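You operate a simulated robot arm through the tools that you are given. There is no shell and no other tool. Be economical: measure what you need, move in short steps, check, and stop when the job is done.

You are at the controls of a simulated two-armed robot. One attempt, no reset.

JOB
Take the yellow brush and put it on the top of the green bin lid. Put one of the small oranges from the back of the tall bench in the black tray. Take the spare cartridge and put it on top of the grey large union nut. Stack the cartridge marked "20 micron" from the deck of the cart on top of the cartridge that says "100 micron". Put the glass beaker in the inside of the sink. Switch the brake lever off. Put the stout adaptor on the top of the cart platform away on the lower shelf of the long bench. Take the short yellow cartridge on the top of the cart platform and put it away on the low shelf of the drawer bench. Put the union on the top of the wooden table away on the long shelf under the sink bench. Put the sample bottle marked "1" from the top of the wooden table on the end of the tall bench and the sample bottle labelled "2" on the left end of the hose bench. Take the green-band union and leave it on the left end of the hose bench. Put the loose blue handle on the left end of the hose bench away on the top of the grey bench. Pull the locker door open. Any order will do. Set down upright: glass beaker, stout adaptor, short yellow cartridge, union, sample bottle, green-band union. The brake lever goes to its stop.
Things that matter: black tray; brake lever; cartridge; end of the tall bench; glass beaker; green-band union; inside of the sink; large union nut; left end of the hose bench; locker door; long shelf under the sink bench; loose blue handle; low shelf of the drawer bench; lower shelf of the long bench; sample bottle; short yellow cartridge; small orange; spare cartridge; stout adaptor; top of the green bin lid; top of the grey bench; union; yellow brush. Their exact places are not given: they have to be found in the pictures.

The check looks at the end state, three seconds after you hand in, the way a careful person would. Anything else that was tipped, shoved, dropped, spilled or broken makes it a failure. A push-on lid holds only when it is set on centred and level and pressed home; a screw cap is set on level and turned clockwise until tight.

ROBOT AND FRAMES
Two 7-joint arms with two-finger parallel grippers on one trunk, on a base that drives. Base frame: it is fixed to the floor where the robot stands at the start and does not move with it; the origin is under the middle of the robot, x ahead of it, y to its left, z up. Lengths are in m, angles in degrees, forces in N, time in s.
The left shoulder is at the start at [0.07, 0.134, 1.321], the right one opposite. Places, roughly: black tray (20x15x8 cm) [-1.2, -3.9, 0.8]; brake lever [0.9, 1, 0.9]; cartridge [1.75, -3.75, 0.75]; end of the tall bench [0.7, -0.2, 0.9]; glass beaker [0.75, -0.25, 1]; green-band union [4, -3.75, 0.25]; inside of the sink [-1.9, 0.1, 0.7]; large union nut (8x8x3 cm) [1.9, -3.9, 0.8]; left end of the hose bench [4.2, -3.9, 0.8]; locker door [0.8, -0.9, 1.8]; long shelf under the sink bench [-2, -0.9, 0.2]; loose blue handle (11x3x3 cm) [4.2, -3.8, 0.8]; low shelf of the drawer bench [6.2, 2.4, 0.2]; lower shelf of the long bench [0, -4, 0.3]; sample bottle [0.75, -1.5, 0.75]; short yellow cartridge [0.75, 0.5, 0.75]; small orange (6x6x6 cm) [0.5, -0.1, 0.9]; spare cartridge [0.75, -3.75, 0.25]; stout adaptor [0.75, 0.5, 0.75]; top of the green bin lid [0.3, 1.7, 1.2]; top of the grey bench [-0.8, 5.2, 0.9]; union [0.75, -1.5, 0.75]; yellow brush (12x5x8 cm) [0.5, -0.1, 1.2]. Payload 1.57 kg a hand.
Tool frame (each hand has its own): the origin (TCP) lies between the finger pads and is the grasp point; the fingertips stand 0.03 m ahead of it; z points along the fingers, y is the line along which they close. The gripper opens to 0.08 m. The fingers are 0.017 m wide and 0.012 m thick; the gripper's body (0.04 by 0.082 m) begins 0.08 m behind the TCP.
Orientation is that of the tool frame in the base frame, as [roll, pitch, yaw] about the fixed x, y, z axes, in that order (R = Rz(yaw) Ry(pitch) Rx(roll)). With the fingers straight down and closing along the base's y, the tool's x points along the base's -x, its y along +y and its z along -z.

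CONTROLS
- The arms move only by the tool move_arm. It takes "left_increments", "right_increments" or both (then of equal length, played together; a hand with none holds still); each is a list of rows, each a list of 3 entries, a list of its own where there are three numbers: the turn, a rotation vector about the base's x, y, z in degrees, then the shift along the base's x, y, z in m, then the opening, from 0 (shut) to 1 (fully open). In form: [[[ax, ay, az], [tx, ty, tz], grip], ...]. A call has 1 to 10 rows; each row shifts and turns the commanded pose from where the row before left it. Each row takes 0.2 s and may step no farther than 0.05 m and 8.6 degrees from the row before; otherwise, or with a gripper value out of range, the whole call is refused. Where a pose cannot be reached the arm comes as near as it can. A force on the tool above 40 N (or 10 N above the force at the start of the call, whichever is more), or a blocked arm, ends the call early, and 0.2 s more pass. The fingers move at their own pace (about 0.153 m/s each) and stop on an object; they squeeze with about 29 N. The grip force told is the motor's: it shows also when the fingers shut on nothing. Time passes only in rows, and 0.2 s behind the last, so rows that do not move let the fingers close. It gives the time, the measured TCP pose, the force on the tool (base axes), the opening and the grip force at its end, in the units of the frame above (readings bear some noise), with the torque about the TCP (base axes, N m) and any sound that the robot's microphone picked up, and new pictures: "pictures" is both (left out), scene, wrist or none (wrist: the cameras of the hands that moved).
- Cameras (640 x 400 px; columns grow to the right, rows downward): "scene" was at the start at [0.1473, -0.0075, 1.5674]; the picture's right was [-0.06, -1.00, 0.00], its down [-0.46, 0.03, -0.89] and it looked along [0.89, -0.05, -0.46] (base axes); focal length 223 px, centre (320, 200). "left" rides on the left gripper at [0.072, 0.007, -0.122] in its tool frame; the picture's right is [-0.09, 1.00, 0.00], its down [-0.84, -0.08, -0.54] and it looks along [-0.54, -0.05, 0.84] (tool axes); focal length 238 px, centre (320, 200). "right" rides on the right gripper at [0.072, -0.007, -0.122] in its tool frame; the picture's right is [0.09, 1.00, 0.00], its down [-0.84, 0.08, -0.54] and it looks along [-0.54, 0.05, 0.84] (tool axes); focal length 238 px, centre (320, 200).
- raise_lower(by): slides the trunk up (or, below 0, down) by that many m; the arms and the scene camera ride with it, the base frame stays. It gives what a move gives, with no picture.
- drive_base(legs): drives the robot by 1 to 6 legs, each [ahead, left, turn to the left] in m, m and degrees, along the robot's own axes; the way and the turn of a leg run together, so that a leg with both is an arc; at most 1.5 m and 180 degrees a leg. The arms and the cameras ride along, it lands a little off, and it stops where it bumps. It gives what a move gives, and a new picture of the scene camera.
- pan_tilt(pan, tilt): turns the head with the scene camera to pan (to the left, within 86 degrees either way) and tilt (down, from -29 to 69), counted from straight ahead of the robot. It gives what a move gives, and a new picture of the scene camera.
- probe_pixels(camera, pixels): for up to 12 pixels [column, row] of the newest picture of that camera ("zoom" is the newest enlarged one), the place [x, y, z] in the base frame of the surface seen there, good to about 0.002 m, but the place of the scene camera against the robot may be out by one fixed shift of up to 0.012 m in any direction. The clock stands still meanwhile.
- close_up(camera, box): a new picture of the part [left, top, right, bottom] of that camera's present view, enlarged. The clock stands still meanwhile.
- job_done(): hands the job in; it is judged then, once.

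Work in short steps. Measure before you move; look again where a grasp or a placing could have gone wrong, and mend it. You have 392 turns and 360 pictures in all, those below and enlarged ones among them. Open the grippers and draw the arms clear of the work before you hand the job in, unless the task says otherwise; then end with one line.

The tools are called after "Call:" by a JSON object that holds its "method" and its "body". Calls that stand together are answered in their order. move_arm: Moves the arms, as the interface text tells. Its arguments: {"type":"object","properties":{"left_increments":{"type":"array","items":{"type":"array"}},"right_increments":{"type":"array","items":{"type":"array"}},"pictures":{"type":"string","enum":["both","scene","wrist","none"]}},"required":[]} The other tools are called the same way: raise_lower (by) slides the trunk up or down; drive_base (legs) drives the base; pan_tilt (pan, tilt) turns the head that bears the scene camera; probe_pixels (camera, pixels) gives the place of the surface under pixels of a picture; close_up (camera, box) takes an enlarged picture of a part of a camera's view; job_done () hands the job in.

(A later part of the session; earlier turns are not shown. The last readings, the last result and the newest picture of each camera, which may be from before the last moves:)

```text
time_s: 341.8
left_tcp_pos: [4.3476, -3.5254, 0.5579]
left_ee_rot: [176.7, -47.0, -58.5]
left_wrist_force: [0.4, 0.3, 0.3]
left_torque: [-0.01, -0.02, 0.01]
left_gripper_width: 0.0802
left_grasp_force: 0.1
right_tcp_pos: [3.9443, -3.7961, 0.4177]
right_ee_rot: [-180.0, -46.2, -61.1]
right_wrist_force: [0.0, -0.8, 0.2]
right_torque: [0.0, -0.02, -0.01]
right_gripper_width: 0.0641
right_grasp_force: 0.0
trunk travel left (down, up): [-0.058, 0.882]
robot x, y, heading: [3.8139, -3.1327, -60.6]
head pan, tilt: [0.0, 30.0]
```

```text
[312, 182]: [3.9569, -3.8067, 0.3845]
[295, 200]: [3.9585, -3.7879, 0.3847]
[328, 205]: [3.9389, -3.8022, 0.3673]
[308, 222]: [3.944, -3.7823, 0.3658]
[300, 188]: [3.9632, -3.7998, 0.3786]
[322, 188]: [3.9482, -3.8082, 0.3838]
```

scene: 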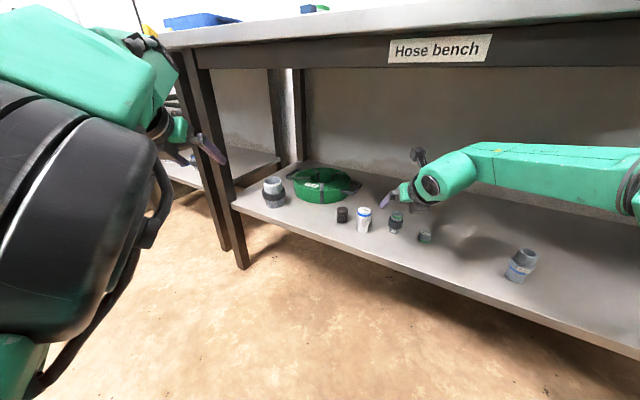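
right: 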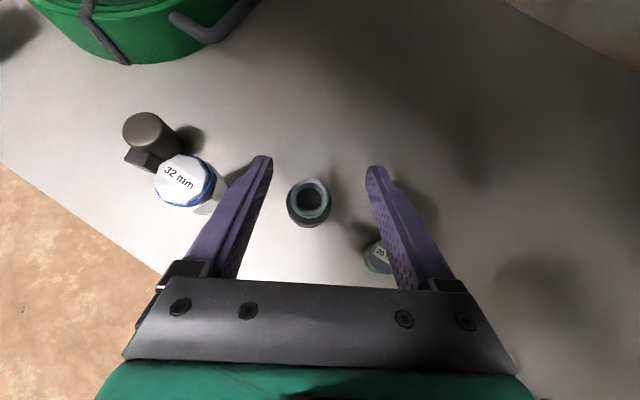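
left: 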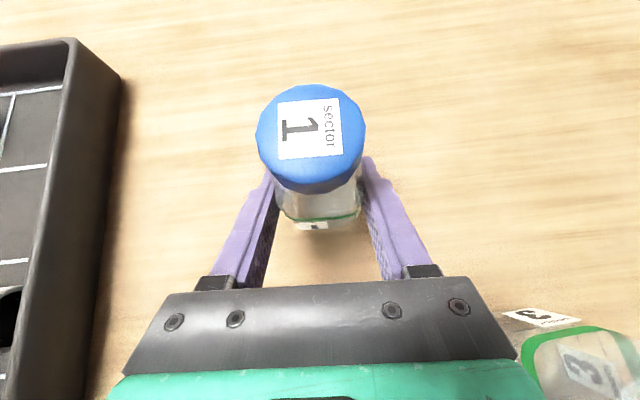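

Shift 7 mm +x with the arm and lower 0.056.

Call:
{"method": "move_arm", "body": {"right_increments": [[[0, 0, 0], [0.007, 0, 0], 0.8]], "pictures": "none"}}

Call:
{"method": "raise_lower", "body": {"by": -0.056}}

Call:
{"method": "move_arm", "body": {"right_increments": [[[0, 0, 0], [0, 0, 0], 0.5], [[0, 0, 0], [0, 0, 0], 0.2], [[0, 0, 0], [0, 0, 0], 0.2], [[0, 0, 0], [0, 0, 0], 0.2]], "pictures": "wrist"}}

```text
time_s: 342.2
left_tcp_pos: [4.3464, -3.5249, 0.5591]
left_ee_rot: [177.0, -46.9, -58.6]
left_wrist_force: [0.6, 0.2, -0.6]
left_torque: [0.0, 0.03, 0.0]
left_gripper_width: 0.0799
left_grasp_force: 0.1
right_tcp_pos: [3.9513, -3.7969, 0.4181]
right_ee_rot: [-179.9, -46.2, -61.2]
right_wrist_force: [-0.2, 0.4, -0.4]
right_torque: [0.05, 0.04, 0.0]
right_gripper_width: 0.0638
right_grasp_force: 0.1
trunk travel left (down, up): [-0.058, 0.882]
robot x, y, heading: [3.8156, -3.1281, -60.3]
head pan, tilt: [0.0, 30.0]
```

```text
time_s: 343.2
left_tcp_pos: [4.3472, -3.5252, 0.5034]
left_ee_rot: [176.9, -46.9, -58.5]
left_wrist_force: [-0.9, 0.0, -0.5]
left_torque: [-0.02, 0.0, -0.01]
left_gripper_width: 0.0801
left_grasp_force: 0.0
right_tcp_pos: [3.9522, -3.7967, 0.3612]
right_ee_rot: [-179.9, -46.3, -61.1]
right_wrist_force: [-0.5, 0.6, -0.8]
right_torque: [0.03, 0.01, -0.01]
right_gripper_width: 0.0643
right_grasp_force: 0.0
trunk travel left (down, up): [-0.002, 0.938]
robot x, y, heading: [3.8153, -3.126, -60.7]
head pan, tilt: [0.0, 30.0]
```

```text
time_s: 344.2
left_tcp_pos: [4.3464, -3.5263, 0.5023]
left_ee_rot: [176.8, -47.1, -58.4]
left_wrist_force: [-0.1, 0.6, 0.5]
left_torque: [-0.03, 0.0, 0.04]
left_gripper_width: 0.0802
left_grasp_force: 0.0
right_tcp_pos: [3.9515, -3.7954, 0.3619]
right_ee_rot: [-179.9, -46.3, -61.1]
right_wrist_force: [0.1, 0.7, -0.3]
right_torque: [0.0, -0.03, 0.01]
right_gripper_width: 0.0369
right_grasp_force: 29.1
trunk travel left (down, up): [-0.002, 0.938]
robot x, y, heading: [3.8153, -3.1294, -60.5]
head pan, tilt: [0.0, 30.0]
```

right: 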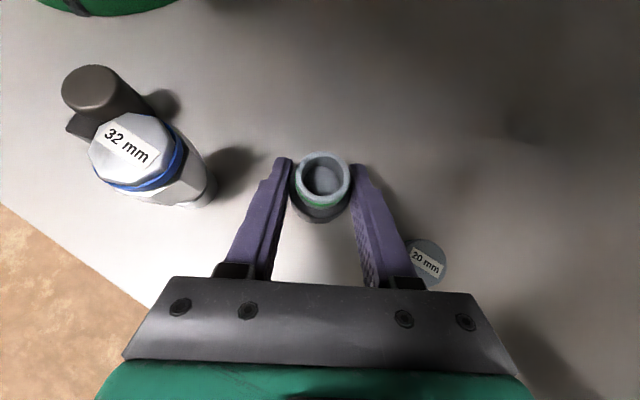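

Union gripped. Lift, back out, and raise.

Call:
{"method": "raise_lower", "body": {"by": 0.06}}

Call:
{"method": "drive_base", "body": {"legs": [[-0.42, 0, 0]]}}

Call:
{"method": "raise_lower", "body": {"by": 0.4}}

Call:
{"method": "raise_lower", "body": {"by": 0.15}}

```text
time_s: 345.2
left_tcp_pos: [4.3449, -3.5247, 0.5615]
left_ee_rot: [177.0, -47.0, -58.6]
left_wrist_force: [-0.3, 0.1, 0.5]
left_torque: [-0.01, 0.02, -0.03]
left_gripper_width: 0.0799
left_grasp_force: 0.0
right_tcp_pos: [3.9518, -3.7961, 0.4211]
right_ee_rot: [-179.9, -46.1, -61.1]
right_wrist_force: [-1.2, 0.6, -0.6]
right_torque: [-0.03, -0.03, 0.01]
right_gripper_width: 0.037
right_grasp_force: 28.8
trunk travel left (down, up): [-0.062, 0.878]
robot x, y, heading: [3.8162, -3.1276, -60.5]
head pan, tilt: [0.0, 30.0]
```

```text
time_s: 347.8
left_tcp_pos: [4.1359, -3.1591, 0.5619]
left_ee_rot: [176.8, -47.1, -59.1]
left_wrist_force: [-0.2, 0.0, -0.3]
left_torque: [0.0, 0.0, 0.05]
left_gripper_width: 0.0801
left_grasp_force: 0.2
right_tcp_pos: [3.739, -3.4268, 0.4214]
right_ee_rot: [-179.9, -46.2, -61.8]
right_wrist_force: [0.9, 0.0, -1.1]
right_torque: [-0.01, 0.01, 0.06]
right_gripper_width: 0.0366
right_grasp_force: 29.1
trunk travel left (down, up): [-0.062, 0.878]
robot x, y, heading: [3.607, -2.7588, -61.3]
head pan, tilt: [0.0, 30.0]
```

scene: 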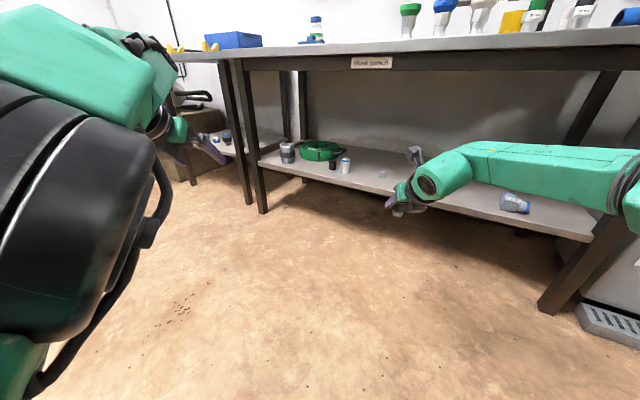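

```text
time_s: 351.6
left_tcp_pos: [4.136, -3.1591, 0.9627]
left_ee_rot: [176.8, -46.9, -59.1]
left_wrist_force: [-0.4, 0.4, -0.4]
left_torque: [0.01, 0.0, -0.03]
left_gripper_width: 0.0798
left_grasp_force: 0.0
right_tcp_pos: [3.7382, -3.4267, 0.8211]
right_ee_rot: [-179.9, -46.2, -61.8]
right_wrist_force: [-0.3, -0.9, -0.8]
right_torque: [0.01, -0.01, -0.02]
right_gripper_width: 0.0367
right_grasp_force: 28.4
trunk travel left (down, up): [-0.462, 0.478]
robot x, y, heading: [3.6091, -2.7565, -60.9]
head pan, tilt: [0.0, 30.0]
```

```text
time_s: 353.3
left_tcp_pos: [4.1365, -3.1593, 1.1119]
left_ee_rot: [176.8, -47.1, -59.1]
left_wrist_force: [-0.4, -0.2, 0.1]
left_torque: [0.02, 0.0, 0.0]
left_gripper_width: 0.08
left_grasp_force: 0.1
right_tcp_pos: [3.7389, -3.4275, 0.9717]
right_ee_rot: [-179.9, -46.2, -61.6]
right_wrist_force: [-0.1, 0.3, -1.0]
right_torque: [0.0, 0.02, 0.01]
right_gripper_width: 0.0368
right_grasp_force: 28.8
trunk travel left (down, up): [-0.612, 0.328]
robot x, y, heading: [3.6088, -2.7549, -61.2]
head pan, tilt: [0.0, 30.0]
```

Move over the bench's left end: strafe left 0.373, forward 0.63.

Call:
{"method": "drive_base", "body": {"legs": [[0, 0.3735, 0], [0.63, 0, 0]]}}

Call:
{"method": "close_up", "body": {"camera": "right", "box": [0, 0, 640, 400]}}

```text
time_s: 358.9
left_tcp_pos: [4.7688, -3.547, 1.1122]
left_ee_rot: [176.8, -47.0, -59.1]
left_wrist_force: [0.7, -0.8, -0.7]
left_torque: [-0.02, 0.0, -0.03]
left_gripper_width: 0.0799
left_grasp_force: 0.1
right_tcp_pos: [4.3719, -3.8157, 0.9717]
right_ee_rot: [-179.9, -46.3, -61.6]
right_wrist_force: [0.6, 0.6, -1.8]
right_torque: [0.04, -0.01, -0.03]
right_gripper_width: 0.037
right_grasp_force: 28.9
trunk travel left (down, up): [-0.612, 0.328]
robot x, y, heading: [4.2437, -3.1461, -61.0]
head pan, tilt: [0.0, 30.0]
```

scene: 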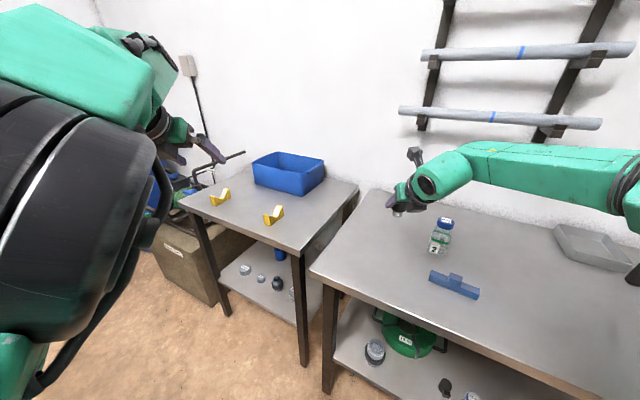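

```text
1.00 times, centred on (320, 200) of right (not enlarged: the box is as wide or as high as the picture)
```

zoom: 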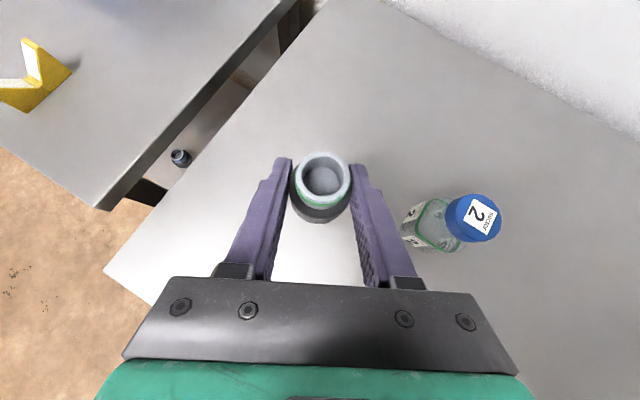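

Clear spot, bottle 2 off to the right. Lower to contact.

Call:
{"method": "raise_lower", "body": {"by": -0.13}}

Call:
{"method": "raise_lower", "body": {"by": -0.004}}

Call:
{"method": "raise_lower", "body": {"by": -0.003}}

```text
time_s: 360.5
left_tcp_pos: [4.7701, -3.5478, 0.9827]
left_ee_rot: [176.8, -47.1, -59.0]
left_wrist_force: [0.2, 1.0, 0.1]
left_torque: [0.03, 0.0, 0.02]
left_gripper_width: 0.08
left_grasp_force: 0.0
right_tcp_pos: [4.3715, -3.8144, 0.8412]
right_ee_rot: [-179.9, -46.2, -61.5]
right_wrist_force: [0.3, 0.3, -1.1]
right_torque: [0.0, -0.03, 0.0]
right_gripper_width: 0.0369
right_grasp_force: 29.1
trunk travel left (down, up): [-0.482, 0.458]
robot x, y, heading: [4.2404, -3.1464, -61.2]
head pan, tilt: [0.0, 30.0]
```

```text
time_s: 361.0
left_tcp_pos: [4.7698, -3.5476, 0.9787]
left_ee_rot: [176.8, -47.0, -59.0]
left_wrist_force: [-0.6, -0.4, -1.1]
left_torque: [0.04, 0.01, -0.01]
left_gripper_width: 0.0802
left_grasp_force: 0.0
right_tcp_pos: [4.3732, -3.8154, 0.8382]
right_ee_rot: [-180.0, -46.2, -61.6]
right_wrist_force: [-0.5, -0.3, -0.5]
right_torque: [0.01, -0.02, -0.02]
right_gripper_width: 0.0366
right_grasp_force: 28.6
trunk travel left (down, up): [-0.478, 0.462]
robot x, y, heading: [4.2428, -3.1464, -61.3]
head pan, tilt: [0.0, 30.0]
```

```text
time_s: 361.5
left_tcp_pos: [4.7687, -3.547, 0.9763]
left_ee_rot: [176.8, -47.1, -59.0]
left_wrist_force: [0.5, 0.6, -0.2]
left_torque: [0.0, -0.01, 0.02]
left_gripper_width: 0.0799
left_grasp_force: 0.1
right_tcp_pos: [4.3711, -3.8149, 0.8364]
right_ee_rot: [-179.9, -46.5, -61.7]
right_wrist_force: [0.4, -2.1, 6.9]
right_torque: [-0.05, 0.02, -0.01]
right_gripper_width: 0.0369
right_grasp_force: 28.9
trunk travel left (down, up): [-0.475, 0.465]
robot x, y, heading: [4.2397, -3.1468, -61.1]
head pan, tilt: [0.0, 30.0]
```

Contact. Open and raise.

Call:
{"method": "move_arm", "body": {"right_increments": [[[0, 0, 0], [0, 0, 0], 0.6], [[0, 0, 0], [0, 0, 0], 0.9], [[0, 0, 0], [0, 0, 0], 1]], "pictures": "none"}}

Call:
{"method": "raise_lower", "body": {"by": 0.12}}

Call:
{"method": "drive_base", "body": {"legs": [[-0.25, 0, 0], [0, 0, -28]]}}

Call:
{"method": "close_up", "body": {"camera": "right", "box": [0, 0, 640, 400]}}

```text
time_s: 362.3
left_tcp_pos: [4.7686, -3.5469, 0.9765]
left_ee_rot: [176.8, -47.1, -59.1]
left_wrist_force: [0.4, 0.4, 0.5]
left_torque: [-0.04, 0.01, 0.04]
left_gripper_width: 0.0798
left_grasp_force: 0.0
right_tcp_pos: [4.3713, -3.8152, 0.8331]
right_ee_rot: [-179.9, -46.1, -61.6]
right_wrist_force: [0.3, -0.5, -0.5]
right_torque: [0.02, 0.0, 0.01]
right_gripper_width: 0.0799
right_grasp_force: 0.1
trunk travel left (down, up): [-0.475, 0.465]
robot x, y, heading: [4.2462, -3.1473, -61.0]
head pan, tilt: [0.0, 30.0]
```

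```text
time_s: 363.8
left_tcp_pos: [4.7702, -3.547, 1.0948]
left_ee_rot: [176.7, -47.0, -58.9]
left_wrist_force: [0.9, -0.7, 0.1]
left_torque: [0.0, 0.01, -0.01]
left_gripper_width: 0.08
left_grasp_force: 0.0
right_tcp_pos: [4.3727, -3.8157, 0.9551]
right_ee_rot: [-179.9, -46.3, -61.6]
right_wrist_force: [-1.0, 0.8, 1.0]
right_torque: [0.0, 0.01, 0.01]
right_gripper_width: 0.0799
right_grasp_force: 0.1
trunk travel left (down, up): [-0.595, 0.345]
robot x, y, heading: [4.2399, -3.1499, -61.5]
head pan, tilt: [0.0, 30.0]
```

```text
time_s: 367.1
left_tcp_pos: [4.3958, -3.5295, 1.0956]
left_ee_rot: [176.7, -46.9, -87.2]
left_wrist_force: [0.3, 0.3, -0.9]
left_torque: [-0.04, -0.01, -0.03]
left_gripper_width: 0.0799
left_grasp_force: 0.1
right_tcp_pos: [3.9179, -3.577, 0.954]
right_ee_rot: [-179.9, -46.3, -89.9]
right_wrist_force: [-0.2, -0.4, -1.1]
right_torque: [0.01, 0.03, 0.0]
right_gripper_width: 0.08
right_grasp_force: 0.0
trunk travel left (down, up): [-0.595, 0.345]
robot x, y, heading: [4.1242, -2.9256, -89.1]
head pan, tilt: [0.0, 30.0]
```

scene: 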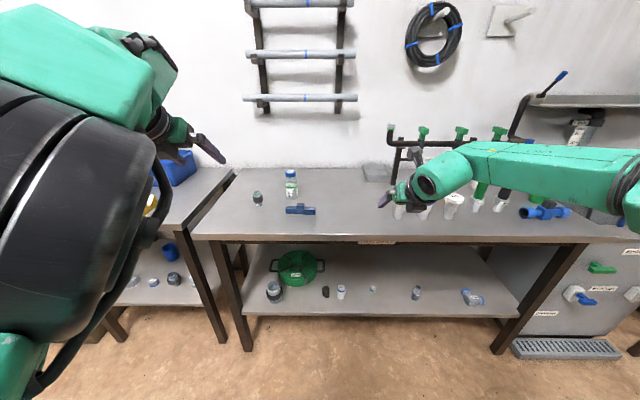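

```text
1.00 times, centred on (320, 200) of right (not enlarged: the box is as wide or as high as the picture)
```

zoom: 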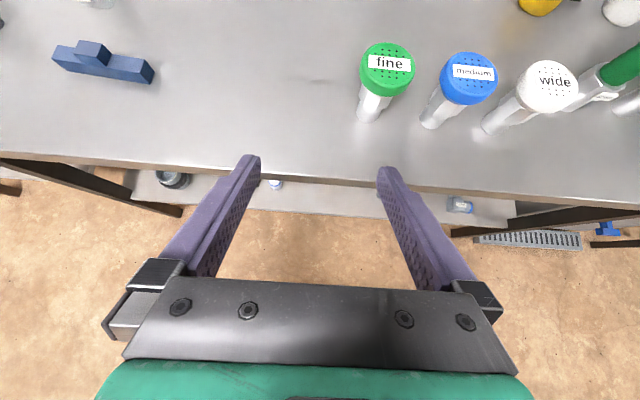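

Both items stand well. The blue handle lies along x, so I turn the right hand back to the leftward-pointing lean (closing along y) to grip the bar across.

Call:
{"method": "move_arm", "body": {"right_increments": [[[0, 0, 8.5], [0, 0.01, 0.01], 1], [[0, 0, 8.5], [0, 0.01, 0.01], 1], [[0, 0, 8.5], [0, 0.01, 0.01], 1], [[0, 0, 8.5], [0, 0.01, 0.01], 1], [[0, 0, 8.5], [0, 0.01, 0.01], 1], [[0, 0, 8.5], [0, 0.01, 0.01], 1], [[0, 0, 8.5], [0, 0.01, 0.01], 1], [[0, 0, 8.5], [0, 0.01, 0.01], 1], [[0, 0, 8.5], [0, 0.01, 0.01], 1], [[0, 0, 8.5], [0, 0.01, 0.01], 1]], "pictures": "both"}}

```text
time_s: 369.2
left_tcp_pos: [4.3963, -3.5299, 1.0954]
left_ee_rot: [176.7, -47.0, -87.1]
left_wrist_force: [0.3, 0.1, 0.4]
left_torque: [-0.04, -0.01, 0.0]
left_gripper_width: 0.0799
left_grasp_force: 0.0
right_tcp_pos: [3.9187, -3.4782, 1.0556]
right_ee_rot: [-179.8, -46.3, -4.7]
right_wrist_force: [0.9, -0.7, 0.1]
right_torque: [0.0, 0.01, -0.03]
right_gripper_width: 0.0799
right_grasp_force: 0.0
trunk travel left (down, up): [-0.595, 0.345]
robot x, y, heading: [4.1217, -2.9254, -89.3]
head pan, tilt: [0.0, 30.0]
```

scene: 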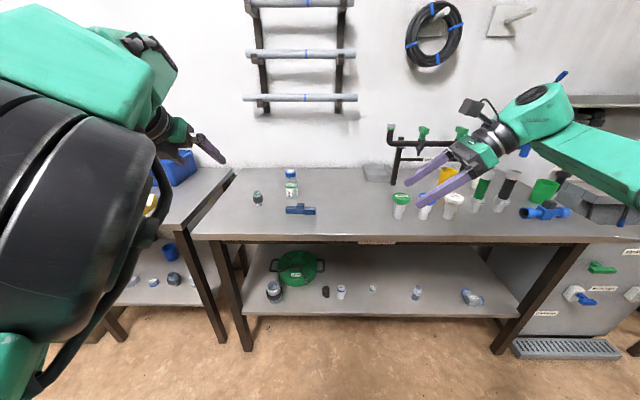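
right: 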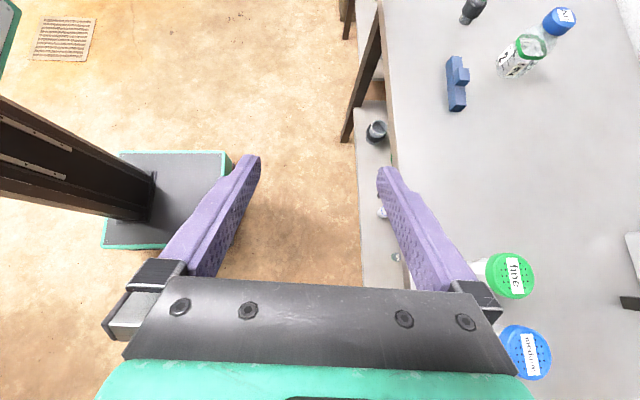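

Probe the handle geometry in the right wrist view.

Call:
{"method": "close_up", "body": {"camera": "right", "box": [380, 20, 580, 145]}}

Call:
{"method": "probe_pixels", "body": {"camera": "zoom", "pixels": [[240, 130], [262, 178], [245, 270], [222, 270], [225, 160], [250, 210], [240, 170], [235, 225], [245, 240]]}}

```text
3.20 times, centred on (480, 82) of right
```

zoom: 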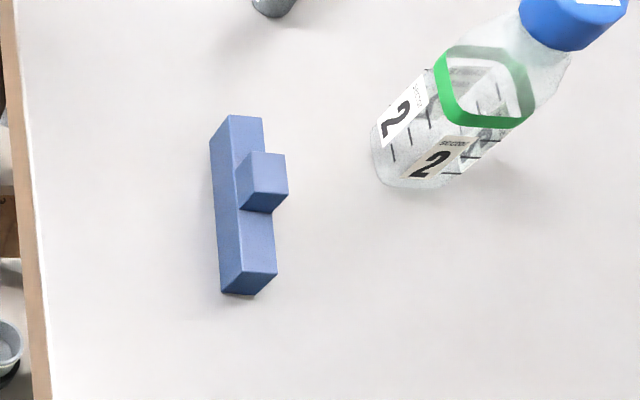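

```text
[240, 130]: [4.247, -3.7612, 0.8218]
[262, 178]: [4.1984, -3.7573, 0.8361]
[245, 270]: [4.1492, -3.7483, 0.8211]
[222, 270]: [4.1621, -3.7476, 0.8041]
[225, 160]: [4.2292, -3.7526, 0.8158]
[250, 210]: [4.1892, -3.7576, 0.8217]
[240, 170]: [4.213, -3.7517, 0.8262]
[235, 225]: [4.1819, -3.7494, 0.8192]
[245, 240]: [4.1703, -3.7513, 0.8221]
```

Handle centre ≈[4.20,-3.760], bar 22 mm high. Raise the left arm 0.1 for safety and drive the right hand above the bar.

Call:
{"method": "move_arm", "body": {"left_increments": [[[0, 0, 0], [0, 0.01, 0.035], 1], [[0, 0, 0], [0, 0.01, 0.035], 1], [[0, 0, 0], [0, 0.01, 0.035], 1]], "pictures": "none"}}

Call:
{"method": "drive_base", "body": {"legs": [[0, 0.267, 0], [0.284, 0, 0]]}}

Call:
{"method": "raise_lower", "body": {"by": -0.13}}

Call:
{"method": "close_up", "body": {"camera": "right", "box": [0, 0, 640, 400]}}

```text
time_s: 370.1
left_tcp_pos: [4.4002, -3.4972, 1.205]
left_ee_rot: [175.4, -47.4, -85.9]
left_wrist_force: [0.6, 0.7, -0.5]
left_torque: [0.02, 0.0, 0.03]
left_gripper_width: 0.0799
left_grasp_force: 0.1
right_tcp_pos: [3.9175, -3.477, 1.0555]
right_ee_rot: [-179.9, -46.3, -4.9]
right_wrist_force: [-0.1, -0.6, 0.1]
right_torque: [0.01, -0.02, 0.02]
right_gripper_width: 0.0797
right_grasp_force: 0.1
trunk travel left (down, up): [-0.595, 0.345]
robot x, y, heading: [4.1184, -2.9247, -89.1]
head pan, tilt: [0.0, 30.0]
```

```text
time_s: 373.5
left_tcp_pos: [4.6816, -3.7729, 1.2004]
left_ee_rot: [175.6, -47.1, -85.1]
left_wrist_force: [0.3, 0.0, -0.4]
left_torque: [-0.04, -0.02, 0.0]
left_gripper_width: 0.0803
left_grasp_force: 0.1
right_tcp_pos: [4.198, -3.7583, 1.0568]
right_ee_rot: [-179.8, -46.4, -4.2]
right_wrist_force: [0.2, 0.3, -0.1]
right_torque: [0.02, 0.0, -0.01]
right_gripper_width: 0.0802
right_grasp_force: 0.0
trunk travel left (down, up): [-0.595, 0.345]
robot x, y, heading: [4.392, -3.2079, -88.8]
head pan, tilt: [0.0, 30.0]
```

scene: 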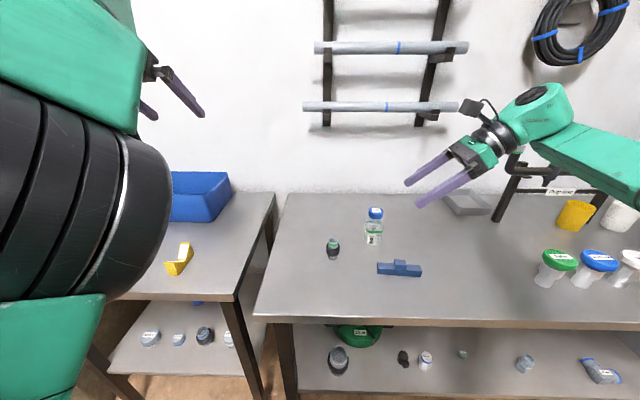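

```text
time_s: 375.1
left_tcp_pos: [4.6832, -3.7749, 1.0709]
left_ee_rot: [175.1, -47.0, -84.9]
left_wrist_force: [0.3, 0.7, -0.6]
left_torque: [0.0, 0.01, -0.01]
left_gripper_width: 0.08
left_grasp_force: 0.0
right_tcp_pos: [4.1978, -3.7578, 0.9255]
right_ee_rot: [-179.9, -46.4, -4.2]
right_wrist_force: [-0.4, 0.2, -0.9]
right_torque: [0.0, 0.03, 0.01]
right_gripper_width: 0.08
right_grasp_force: 0.1
trunk travel left (down, up): [-0.465, 0.475]
robot x, y, heading: [4.3948, -3.2039, -88.9]
head pan, tilt: [0.0, 30.0]
```

```text
1.00 times, centred on (320, 200) of right (not enlarged: the box is as wide or as high as the picture)
```

zoom: 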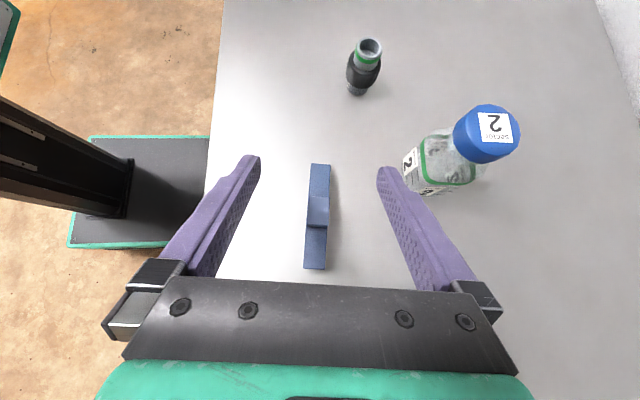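

Bar is centred; narrow the opening to 0.05 for bottle clearance, then lower to z 0.83 and close.

Call:
{"method": "move_arm", "body": {"right_increments": [[[0, 0, 0], [0, 0, 0], 0.65], [[0, 0, 0], [0, 0, 0], 0.65]], "pictures": "none"}}

Call:
{"method": "raise_lower", "body": {"by": -0.096}}

Call:
{"method": "move_arm", "body": {"right_increments": [[[0, 0, 0], [0, 0, 0], 0.3], [[0, 0, 0], [0, 0, 0], 0], [[0, 0, 0], [0, 0, 0], 0], [[0, 0, 0], [0, 0, 0], 0]], "pictures": "wrist"}}

```text
time_s: 375.7
left_tcp_pos: [4.6839, -3.7746, 1.0706]
left_ee_rot: [175.4, -47.1, -84.9]
left_wrist_force: [-0.9, 0.1, 0.0]
left_torque: [0.0, 0.03, 0.0]
left_gripper_width: 0.08
left_grasp_force: 0.1
right_tcp_pos: [4.1982, -3.7573, 0.9257]
right_ee_rot: [-179.9, -46.3, -4.4]
right_wrist_force: [-0.9, 0.1, -0.2]
right_torque: [0.01, -0.05, 0.02]
right_gripper_width: 0.0521
right_grasp_force: 0.0
trunk travel left (down, up): [-0.465, 0.475]
robot x, y, heading: [4.3974, -3.2026, -88.4]
head pan, tilt: [0.0, 30.0]
```

```text
time_s: 377.0
left_tcp_pos: [4.6829, -3.7745, 0.975]
left_ee_rot: [175.4, -47.1, -84.8]
left_wrist_force: [-0.5, 0.0, -0.2]
left_torque: [-0.04, 0.01, 0.01]
left_gripper_width: 0.08
left_grasp_force: 0.1
right_tcp_pos: [4.1971, -3.7582, 0.8286]
right_ee_rot: [-179.9, -46.3, -4.2]
right_wrist_force: [1.0, -0.4, 0.4]
right_torque: [-0.01, 0.0, 0.0]
right_gripper_width: 0.0519
right_grasp_force: 0.1
trunk travel left (down, up): [-0.369, 0.571]
robot x, y, heading: [4.3943, -3.2061, -88.4]
head pan, tilt: [0.0, 30.0]
```

```text
time_s: 378.0
left_tcp_pos: [4.683, -3.7742, 0.9751]
left_ee_rot: [175.3, -46.9, -84.8]
left_wrist_force: [0.1, -0.2, -0.3]
left_torque: [-0.01, -0.01, 0.02]
left_gripper_width: 0.0799
left_grasp_force: 0.1
right_tcp_pos: [4.1981, -3.7578, 0.8297]
right_ee_rot: [-179.9, -46.3, -4.3]
right_wrist_force: [0.2, -0.6, 0.6]
right_torque: [0.01, -0.07, 0.03]
right_gripper_width: 0.0209
right_grasp_force: 28.8
trunk travel left (down, up): [-0.369, 0.571]
robot x, y, heading: [4.3949, -3.2062, -88.6]
head pan, tilt: [0.0, 30.0]
```

right: 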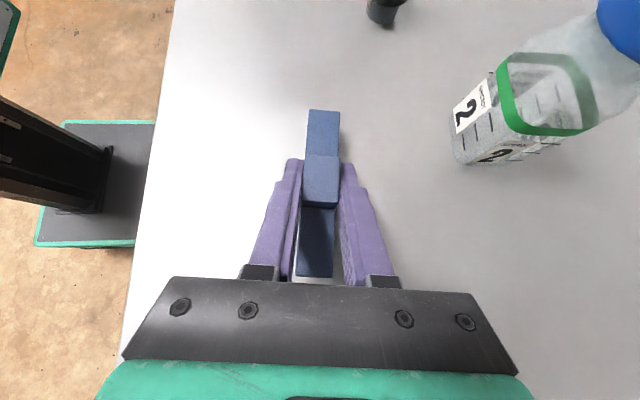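

Handle held (0.021). Raise, back off, and restore the left arm's lower posture in free space.

Call:
{"method": "raise_lower", "body": {"by": 0.3}}

Call:
{"method": "drive_base", "body": {"legs": [[-0.55, 0, 0]]}}

Call:
{"method": "move_arm", "body": {"left_increments": [[[0, 0, 0], [-0.015, -0.02, -0.038], 1], [[0, 0, 0], [-0.015, -0.02, -0.038], 1], [[0, 0, 0], [-0.015, -0.02, -0.038], 1], [[0, 0, 0], [-0.015, -0.02, -0.038], 1], [[0, 0, 0], [-0.015, -0.02, -0.038], 1], [[0, 0, 0], [-0.015, -0.02, -0.038], 1], [[0, 0, 0], [-0.015, -0.02, -0.038], 1], [[0, 0, 0], [-0.013, -0.017, -0.036], 1]], "pictures": "scene"}}

```text
time_s: 381.0
left_tcp_pos: [4.6839, -3.7742, 1.2753]
left_ee_rot: [175.2, -47.1, -84.8]
left_wrist_force: [-0.5, 0.7, -0.9]
left_torque: [-0.04, -0.03, -0.02]
left_gripper_width: 0.0799
left_grasp_force: 0.1
right_tcp_pos: [4.198, -3.7594, 1.1282]
right_ee_rot: [-179.9, -46.4, -4.3]
right_wrist_force: [0.8, -0.1, -1.1]
right_torque: [0.01, -0.01, -0.03]
right_gripper_width: 0.0208
right_grasp_force: 29.6
trunk travel left (down, up): [-0.669, 0.271]
robot x, y, heading: [4.3967, -3.2047, -88.6]
head pan, tilt: [0.0, 30.0]
```

```text
time_s: 384.2
left_tcp_pos: [4.6738, -3.2151, 1.2747]
left_ee_rot: [175.3, -47.0, -84.3]
left_wrist_force: [-1.1, 0.3, 0.8]
left_torque: [0.02, -0.03, 0.03]
left_gripper_width: 0.0801
left_grasp_force: 0.0
right_tcp_pos: [4.1871, -3.2039, 1.129]
right_ee_rot: [-179.8, -46.3, -3.7]
right_wrist_force: [-0.6, -0.2, 0.5]
right_torque: [-0.01, 0.02, 0.02]
right_gripper_width: 0.0209
right_grasp_force: 29.0
trunk travel left (down, up): [-0.669, 0.271]
robot x, y, heading: [4.3785, -2.6469, -88.2]
head pan, tilt: [0.0, 30.0]
```

scene: 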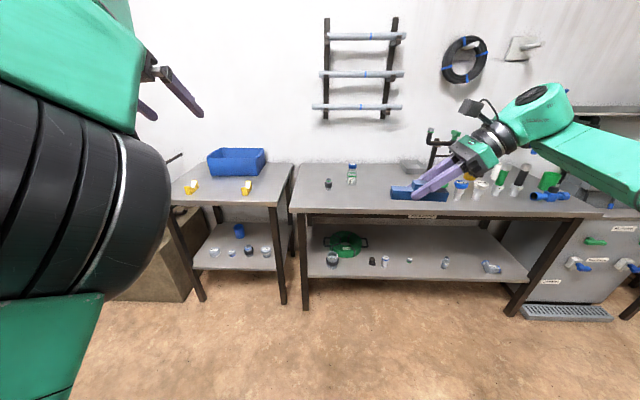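

```text
time_s: 386.0
left_tcp_pos: [4.5659, -3.3799, 0.9722]
left_ee_rot: [175.1, -47.0, -84.5]
left_wrist_force: [0.2, -0.4, 0.7]
left_torque: [-0.06, 0.01, -0.02]
left_gripper_width: 0.0801
left_grasp_force: 0.0
left hand out of reach, approached as far as the arm can: row 4, 5
right_tcp_pos: [4.1875, -3.2057, 1.1277]
right_ee_rot: [-179.8, -46.3, -4.0]
right_wrist_force: [0.1, -0.7, -0.3]
right_torque: [0.01, -0.01, 0.0]
right_gripper_width: 0.0209
right_grasp_force: 29.3
trunk travel left (down, up): [-0.669, 0.271]
robot x, y, heading: [4.3791, -2.6491, -88.2]
head pan, tilt: [0.0, 30.0]
```

scene: 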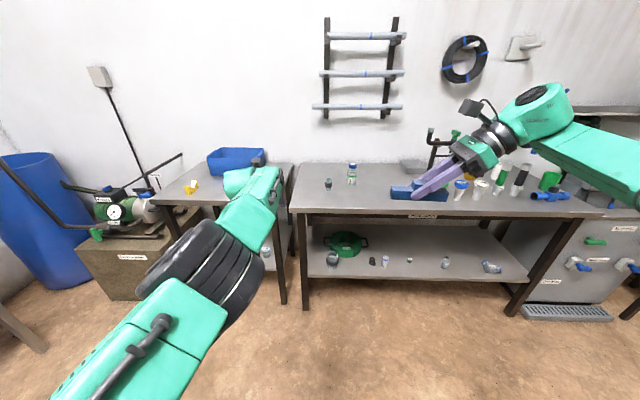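

Left hand is back; fix its small 5° roll so grasps are square.

Call:
{"method": "move_arm", "body": {"left_increments": [[[0.32, -3.33, 3.58], [0, 0, 0], 1], [[0, 0, -3.5], [0, 0, 0], 1]], "pictures": "none"}}

Call:
{"method": "drive_base", "body": {"legs": [[0, -1.3, 0], [0, -1.2, 0], [0, 0, -137]]}}

```text
time_s: 386.6
left_tcp_pos: [4.5948, -3.3674, 0.9709]
left_ee_rot: [-179.8, -47.0, -88.0]
left_wrist_force: [-0.4, -0.2, 0.4]
left_torque: [-0.01, 0.01, -0.01]
left_gripper_width: 0.08
left_grasp_force: 0.0
left hand out of reach, approached as far as the arm can: row 1
right_tcp_pos: [4.1867, -3.2031, 1.1277]
right_ee_rot: [-179.8, -46.3, -3.8]
right_wrist_force: [0.3, -0.5, -0.8]
right_torque: [-0.02, 0.0, 0.03]
right_gripper_width: 0.0209
right_grasp_force: 29.0
trunk travel left (down, up): [-0.669, 0.271]
robot x, y, heading: [4.3787, -2.6511, -88.1]
head pan, tilt: [0.0, 30.0]
```

```text
time_s: 404.5
left_tcp_pos: [1.215, -2.3458, 0.9713]
left_ee_rot: [-179.7, -47.0, 136.0]
left_wrist_force: [0.4, -0.2, -0.5]
left_torque: [0.03, 0.02, 0.05]
left_gripper_width: 0.0801
left_grasp_force: 0.1
right_tcp_pos: [1.6214, -2.1816, 1.1283]
right_ee_rot: [-179.9, -46.3, -140.0]
right_wrist_force: [-0.3, 0.0, -1.5]
right_torque: [-0.01, -0.01, 0.01]
right_gripper_width: 0.0208
right_grasp_force: 29.5
trunk travel left (down, up): [-0.669, 0.271]
robot x, y, heading: [1.869, -2.7125, 135.8]
head pan, tilt: [0.0, 30.0]
```

scene: 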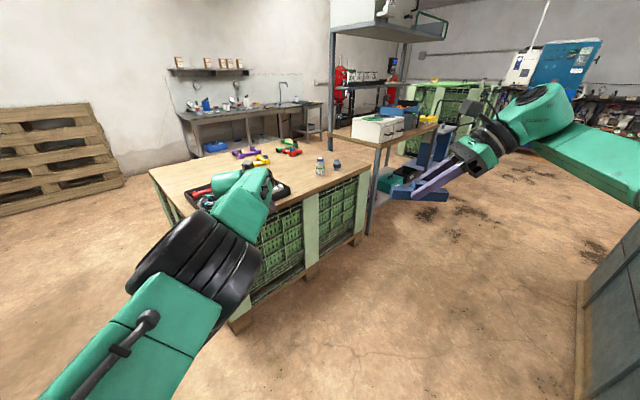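

Facing 136°, container at right edge, table at left. Drive up the aisle to the cart's near corner.

Call:
{"method": "drive_base", "body": {"legs": [[0.838, -0.719, 0], [0.838, -0.719, 0], [0.349, -0.187, 0]]}}

Call:
{"method": "close_up", "body": {"camera": "left", "box": [0, 0, 640, 400]}}

```text
time_s: 417.4
left_tcp_pos: [0.9251, 0.2252, 0.9734]
left_ee_rot: [-179.8, -47.2, 135.5]
left_wrist_force: [0.8, -0.2, -0.9]
left_torque: [-0.02, 0.01, 0.0]
left_gripper_width: 0.08
left_grasp_force: 0.0
right_tcp_pos: [1.3342, 0.3871, 1.1294]
right_ee_rot: [-179.8, -46.3, -140.4]
right_wrist_force: [0.1, -0.1, -0.1]
right_torque: [-0.06, 0.0, 0.03]
right_gripper_width: 0.0209
right_grasp_force: 29.3
trunk travel left (down, up): [-0.669, 0.271]
robot x, y, heading: [1.5728, -0.1487, 135.3]
head pan, tilt: [0.0, 30.0]
```

scene: 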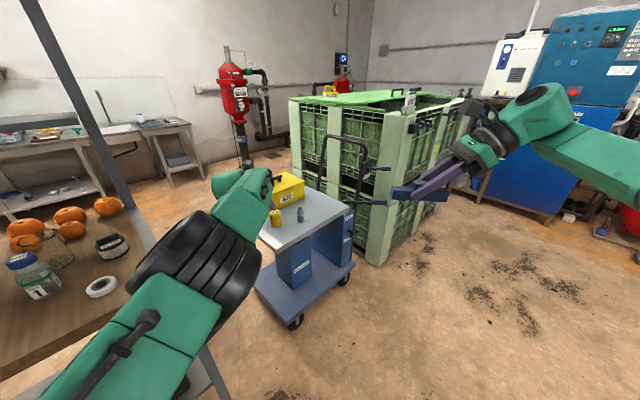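

```text
1.00 times, centred on (320, 200) of left (not enlarged: the box is as wide or as high as the picture)
```

zoom: 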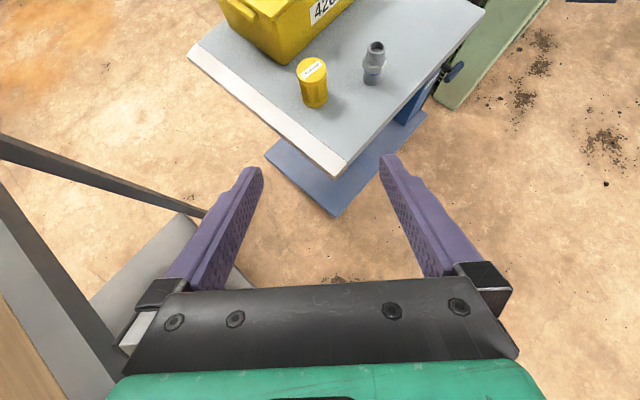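

Probe the yellow cartridge (312,80), adaptor (374,60) and yellow box.

Call:
{"method": "probe_pixels", "body": {"camera": "zoom", "pixels": [[312, 70], [299, 75], [326, 68], [315, 104], [302, 95], [328, 95], [375, 47], [365, 60], [384, 58], [372, 80], [283, 62], [312, 140]]}}

Call:
{"method": "close_up", "body": {"camera": "left", "box": [260, 10, 420, 130]}}

```text
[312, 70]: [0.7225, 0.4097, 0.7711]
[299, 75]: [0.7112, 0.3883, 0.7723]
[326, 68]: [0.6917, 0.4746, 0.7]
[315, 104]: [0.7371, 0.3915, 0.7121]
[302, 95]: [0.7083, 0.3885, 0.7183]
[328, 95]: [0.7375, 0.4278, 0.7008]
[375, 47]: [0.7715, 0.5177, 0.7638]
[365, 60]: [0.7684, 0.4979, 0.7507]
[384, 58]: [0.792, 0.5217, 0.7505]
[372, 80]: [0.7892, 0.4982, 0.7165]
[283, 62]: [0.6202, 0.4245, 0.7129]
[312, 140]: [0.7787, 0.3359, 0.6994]
```

```text
3.33 times, centred on (340, 70) of left
```

zoom: 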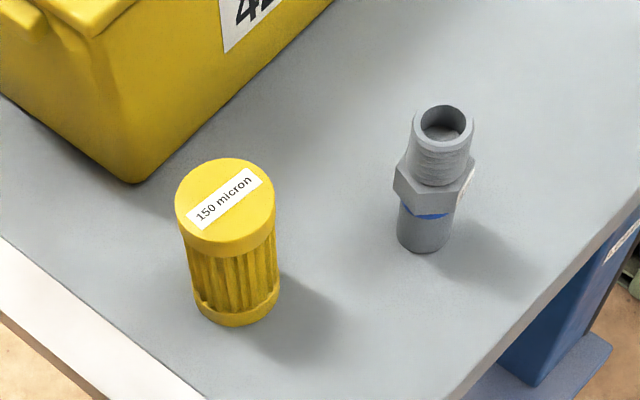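

Cartridge centre [0.720,0.407], top 0.772, deck 0.70. Lower to ~0.757, advance 0.274, then settle.

Call:
{"method": "raise_lower", "body": {"by": -0.215}}

Call:
{"method": "drive_base", "body": {"legs": [[0.17, 0.0147, 0]]}}

Call:
{"method": "close_up", "body": {"camera": "left", "box": [160, 40, 480, 240]}}

```text
time_s: 419.7
left_tcp_pos: [0.9246, 0.2264, 0.7572]
left_ee_rot: [-179.8, -47.1, 135.6]
left_wrist_force: [-0.2, 0.3, -0.2]
left_torque: [-0.01, 0.0, 0.01]
left_gripper_width: 0.0801
left_grasp_force: 0.1
right_tcp_pos: [1.3343, 0.3872, 0.9147]
right_ee_rot: [-179.9, -46.3, -140.3]
right_wrist_force: [0.6, 0.1, -0.8]
right_torque: [-0.01, 0.02, 0.01]
right_gripper_width: 0.0209
right_grasp_force: 29.2
trunk travel left (down, up): [-0.454, 0.486]
robot x, y, heading: [1.5765, -0.1425, 135.3]
head pan, tilt: [0.0, 30.0]
```

```text
time_s: 421.1
left_tcp_pos: [0.7962, 0.3368, 0.7566]
left_ee_rot: [-179.8, -47.0, 135.4]
left_wrist_force: [0.7, 0.1, 1.1]
left_torque: [0.0, 0.03, -0.01]
left_gripper_width: 0.0799
left_grasp_force: 0.1
right_tcp_pos: [1.2052, 0.4964, 0.9137]
right_ee_rot: [-179.8, -46.3, -140.6]
right_wrist_force: [0.8, 0.1, -0.5]
right_torque: [-0.03, -0.02, 0.0]
right_gripper_width: 0.0207
right_grasp_force: 28.7
trunk travel left (down, up): [-0.454, 0.486]
robot x, y, heading: [1.4471, -0.04, 134.9]
head pan, tilt: [0.0, 30.0]
```

scene: 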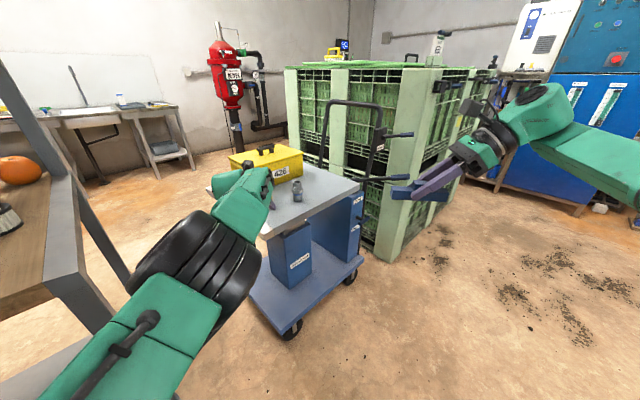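

```text
2.00 times, centred on (320, 140) of left
```

zoom: 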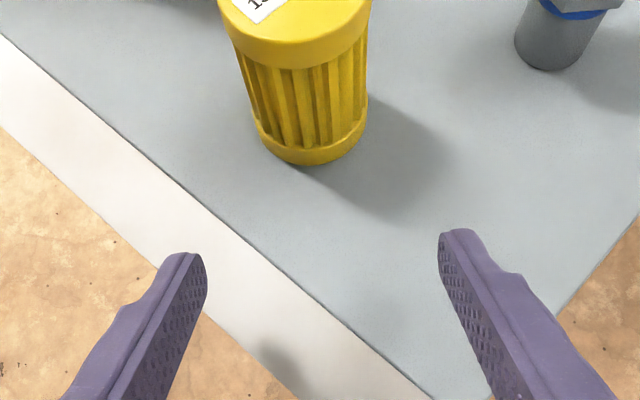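

Advance 0.103 with 4 mm left, lower 0.018, close.

Call:
{"method": "drive_base", "body": {"legs": [[0.103, 0.0045, 0]]}}

Call:
{"method": "raise_lower", "body": {"by": -0.018}}

Call:
{"method": "move_arm", "body": {"left_increments": [[[0, 0, 0], [0, 0, 0], 0.6], [[0, 0, 0], [0, 0, 0], 0.3], [[0, 0, 0], [0, 0, 0], 0.3], [[0, 0, 0], [0, 0, 0], 0.3]], "pictures": "wrist"}}

```text
time_s: 422.3
left_tcp_pos: [0.7216, 0.4071, 0.756]
left_ee_rot: [-179.8, -46.9, 135.3]
left_wrist_force: [-0.2, 0.5, -0.8]
left_torque: [0.01, 0.03, 0.02]
left_gripper_width: 0.08
left_grasp_force: 0.2
right_tcp_pos: [1.1292, 0.5661, 0.9134]
right_ee_rot: [-179.8, -46.3, -140.6]
right_wrist_force: [-0.6, -0.2, 0.1]
right_torque: [-0.02, -0.01, 0.03]
right_gripper_width: 0.0209
right_grasp_force: 28.2
trunk travel left (down, up): [-0.454, 0.486]
robot x, y, heading: [1.3701, 0.0308, 135.0]
head pan, tilt: [0.0, 30.0]
```

scene: 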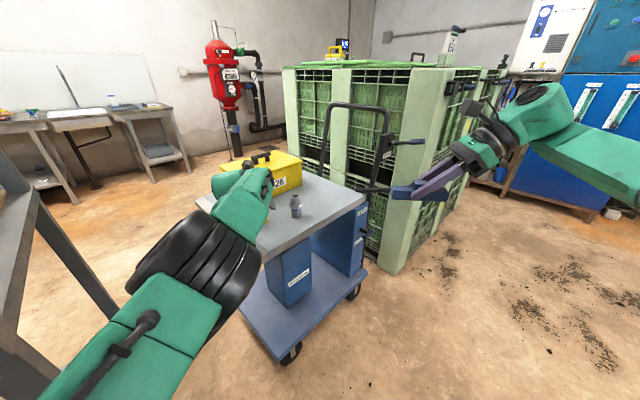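

```text
time_s: 422.9
left_tcp_pos: [0.721, 0.4064, 0.7398]
left_ee_rot: [-179.8, -47.0, 135.2]
left_wrist_force: [0.3, 0.2, 0.5]
left_torque: [0.03, 0.0, -0.02]
left_gripper_width: 0.0802
left_grasp_force: 0.0
right_tcp_pos: [1.1308, 0.5652, 0.8969]
right_ee_rot: [-179.9, -46.2, -140.5]
right_wrist_force: [0.2, -0.8, -0.8]
right_torque: [0.0, -0.02, 0.0]
right_gripper_width: 0.0209
right_grasp_force: 28.2
trunk travel left (down, up): [-0.436, 0.504]
robot x, y, heading: [1.3685, 0.0281, 135.0]
head pan, tilt: [0.0, 30.0]
```

```text
time_s: 423.9
left_tcp_pos: [0.7207, 0.4066, 0.7392]
left_ee_rot: [-179.8, -47.0, 135.3]
left_wrist_force: [-1.1, 1.4, 1.7]
left_torque: [0.1, -0.06, -0.01]
left_gripper_width: 0.0516
left_grasp_force: 29.0
right_tcp_pos: [1.1306, 0.565, 0.8961]
right_ee_rot: [-180.0, -46.2, -140.6]
right_wrist_force: [-0.4, -0.4, -0.9]
right_torque: [0.03, 0.02, -0.02]
right_gripper_width: 0.0207
right_grasp_force: 29.3
trunk travel left (down, up): [-0.436, 0.504]
robot x, y, heading: [1.3691, 0.0271, 135.1]
head pan, tilt: [0.0, 30.0]
```

left: 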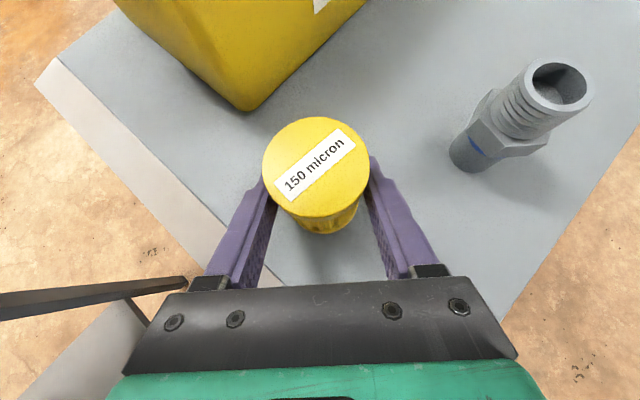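

Cartridge held (0.052). Lift, back off, and turn to face +x toward the drawer bench, with hands high.

Call:
{"method": "raise_lower", "body": {"by": 0.3}}

Call:
{"method": "drive_base", "body": {"legs": [[-0.35, -0.1, 0], [0, 0, -135]]}}

Call:
{"method": "pan_tilt", "body": {"pan": 15, "tilt": 20}}

```text
time_s: 426.9
left_tcp_pos: [0.7217, 0.4062, 1.0391]
left_ee_rot: [-179.8, -47.0, 135.3]
left_wrist_force: [0.5, -0.4, -2.1]
left_torque: [-0.01, 0.03, 0.0]
left_gripper_width: 0.0516
left_grasp_force: 28.5
right_tcp_pos: [1.1306, 0.566, 1.196]
right_ee_rot: [-179.9, -46.3, -140.6]
right_wrist_force: [-0.4, -0.4, -1.0]
right_torque: [-0.02, -0.01, 0.02]
right_gripper_width: 0.0212
right_grasp_force: 28.8
trunk travel left (down, up): [-0.736, 0.204]
robot x, y, heading: [1.3697, 0.0316, 134.7]
head pan, tilt: [0.0, 30.0]
```

```text
time_s: 434.8
left_tcp_pos: [2.4117, 0.0483, 1.0386]
left_ee_rot: [-179.7, -46.9, 0.7]
left_wrist_force: [-0.2, -0.3, -2.1]
left_torque: [-0.01, 0.02, 0.01]
left_gripper_width: 0.0516
left_grasp_force: 29.5
right_tcp_pos: [2.2368, -0.3568, 1.1969]
right_ee_rot: [-179.9, -46.2, 84.8]
right_wrist_force: [0.1, -0.5, 0.0]
right_torque: [0.02, 0.0, -0.01]
right_gripper_width: 0.0209
right_grasp_force: 29.4
trunk travel left (down, up): [-0.736, 0.204]
robot x, y, heading: [1.6906, -0.1491, 0.7]
head pan, tilt: [0.0, 30.0]
```

scene: 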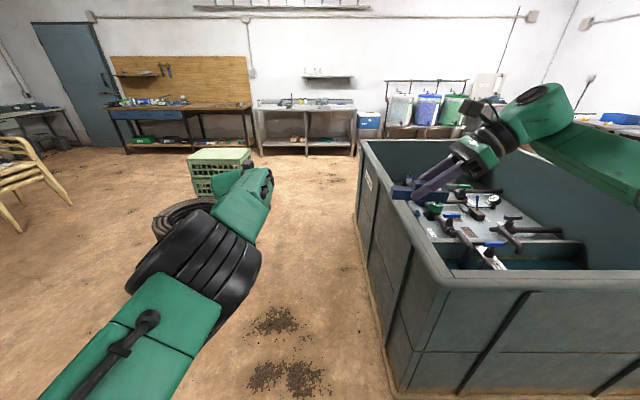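

```text
time_s: 435.6
left_tcp_pos: [2.412, 0.0471, 1.0389]
left_ee_rot: [-179.7, -46.9, 0.7]
left_wrist_force: [-0.5, 0.5, -1.0]
left_torque: [-0.03, 0.04, 0.02]
left_gripper_width: 0.0515
left_grasp_force: 29.1
right_tcp_pos: [2.2366, -0.3564, 1.1969]
right_ee_rot: [-179.9, -46.2, 84.7]
right_wrist_force: [-0.4, 0.0, -0.2]
right_torque: [0.06, 0.0, -0.02]
right_gripper_width: 0.0209
right_grasp_force: 28.7
trunk travel left (down, up): [-0.736, 0.204]
robot x, y, heading: [1.6846, -0.1509, 0.2]
head pan, tilt: [15.0, 20.0]
```

scene: 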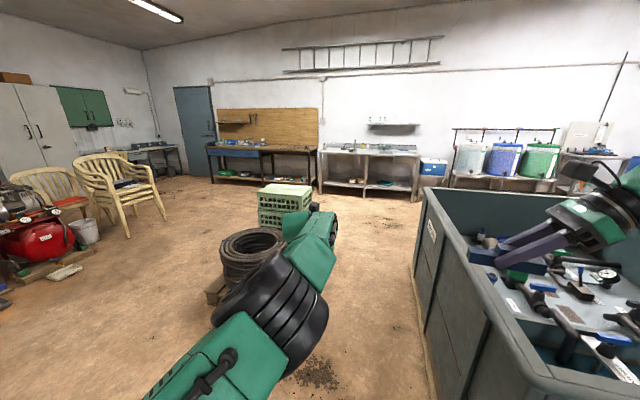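

The drawer bench (blue drawer, under the pegboard) is at (255,160). Probe obstacles: pallet and crates ahead, bench edges.

Call:
{"method": "probe_pixels", "body": {"camera": "scene", "pixels": [[215, 298], [250, 270], [312, 235], [285, 235], [240, 153], [210, 150], [318, 150], [260, 182], [230, 178], [300, 180], [165, 215], [90, 275]]}}

Call:
{"method": "close_up", "body": {"camera": "scene", "box": [190, 120, 350, 220]}}

```text
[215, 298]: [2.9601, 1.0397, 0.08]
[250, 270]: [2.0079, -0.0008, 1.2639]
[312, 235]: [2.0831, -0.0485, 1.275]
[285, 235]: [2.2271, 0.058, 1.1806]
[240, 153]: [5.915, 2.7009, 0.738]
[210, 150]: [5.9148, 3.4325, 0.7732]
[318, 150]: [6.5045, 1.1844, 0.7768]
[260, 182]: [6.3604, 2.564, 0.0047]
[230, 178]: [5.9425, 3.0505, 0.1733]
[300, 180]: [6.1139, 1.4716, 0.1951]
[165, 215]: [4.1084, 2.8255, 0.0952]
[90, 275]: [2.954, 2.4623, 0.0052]
```

```text
4.00 times, centred on (270, 170) of scene
```

zoom: 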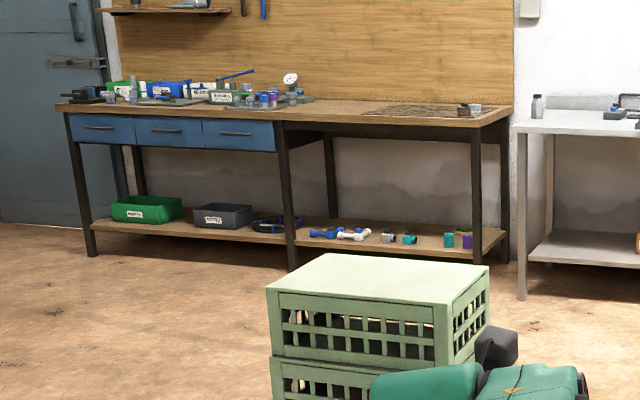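

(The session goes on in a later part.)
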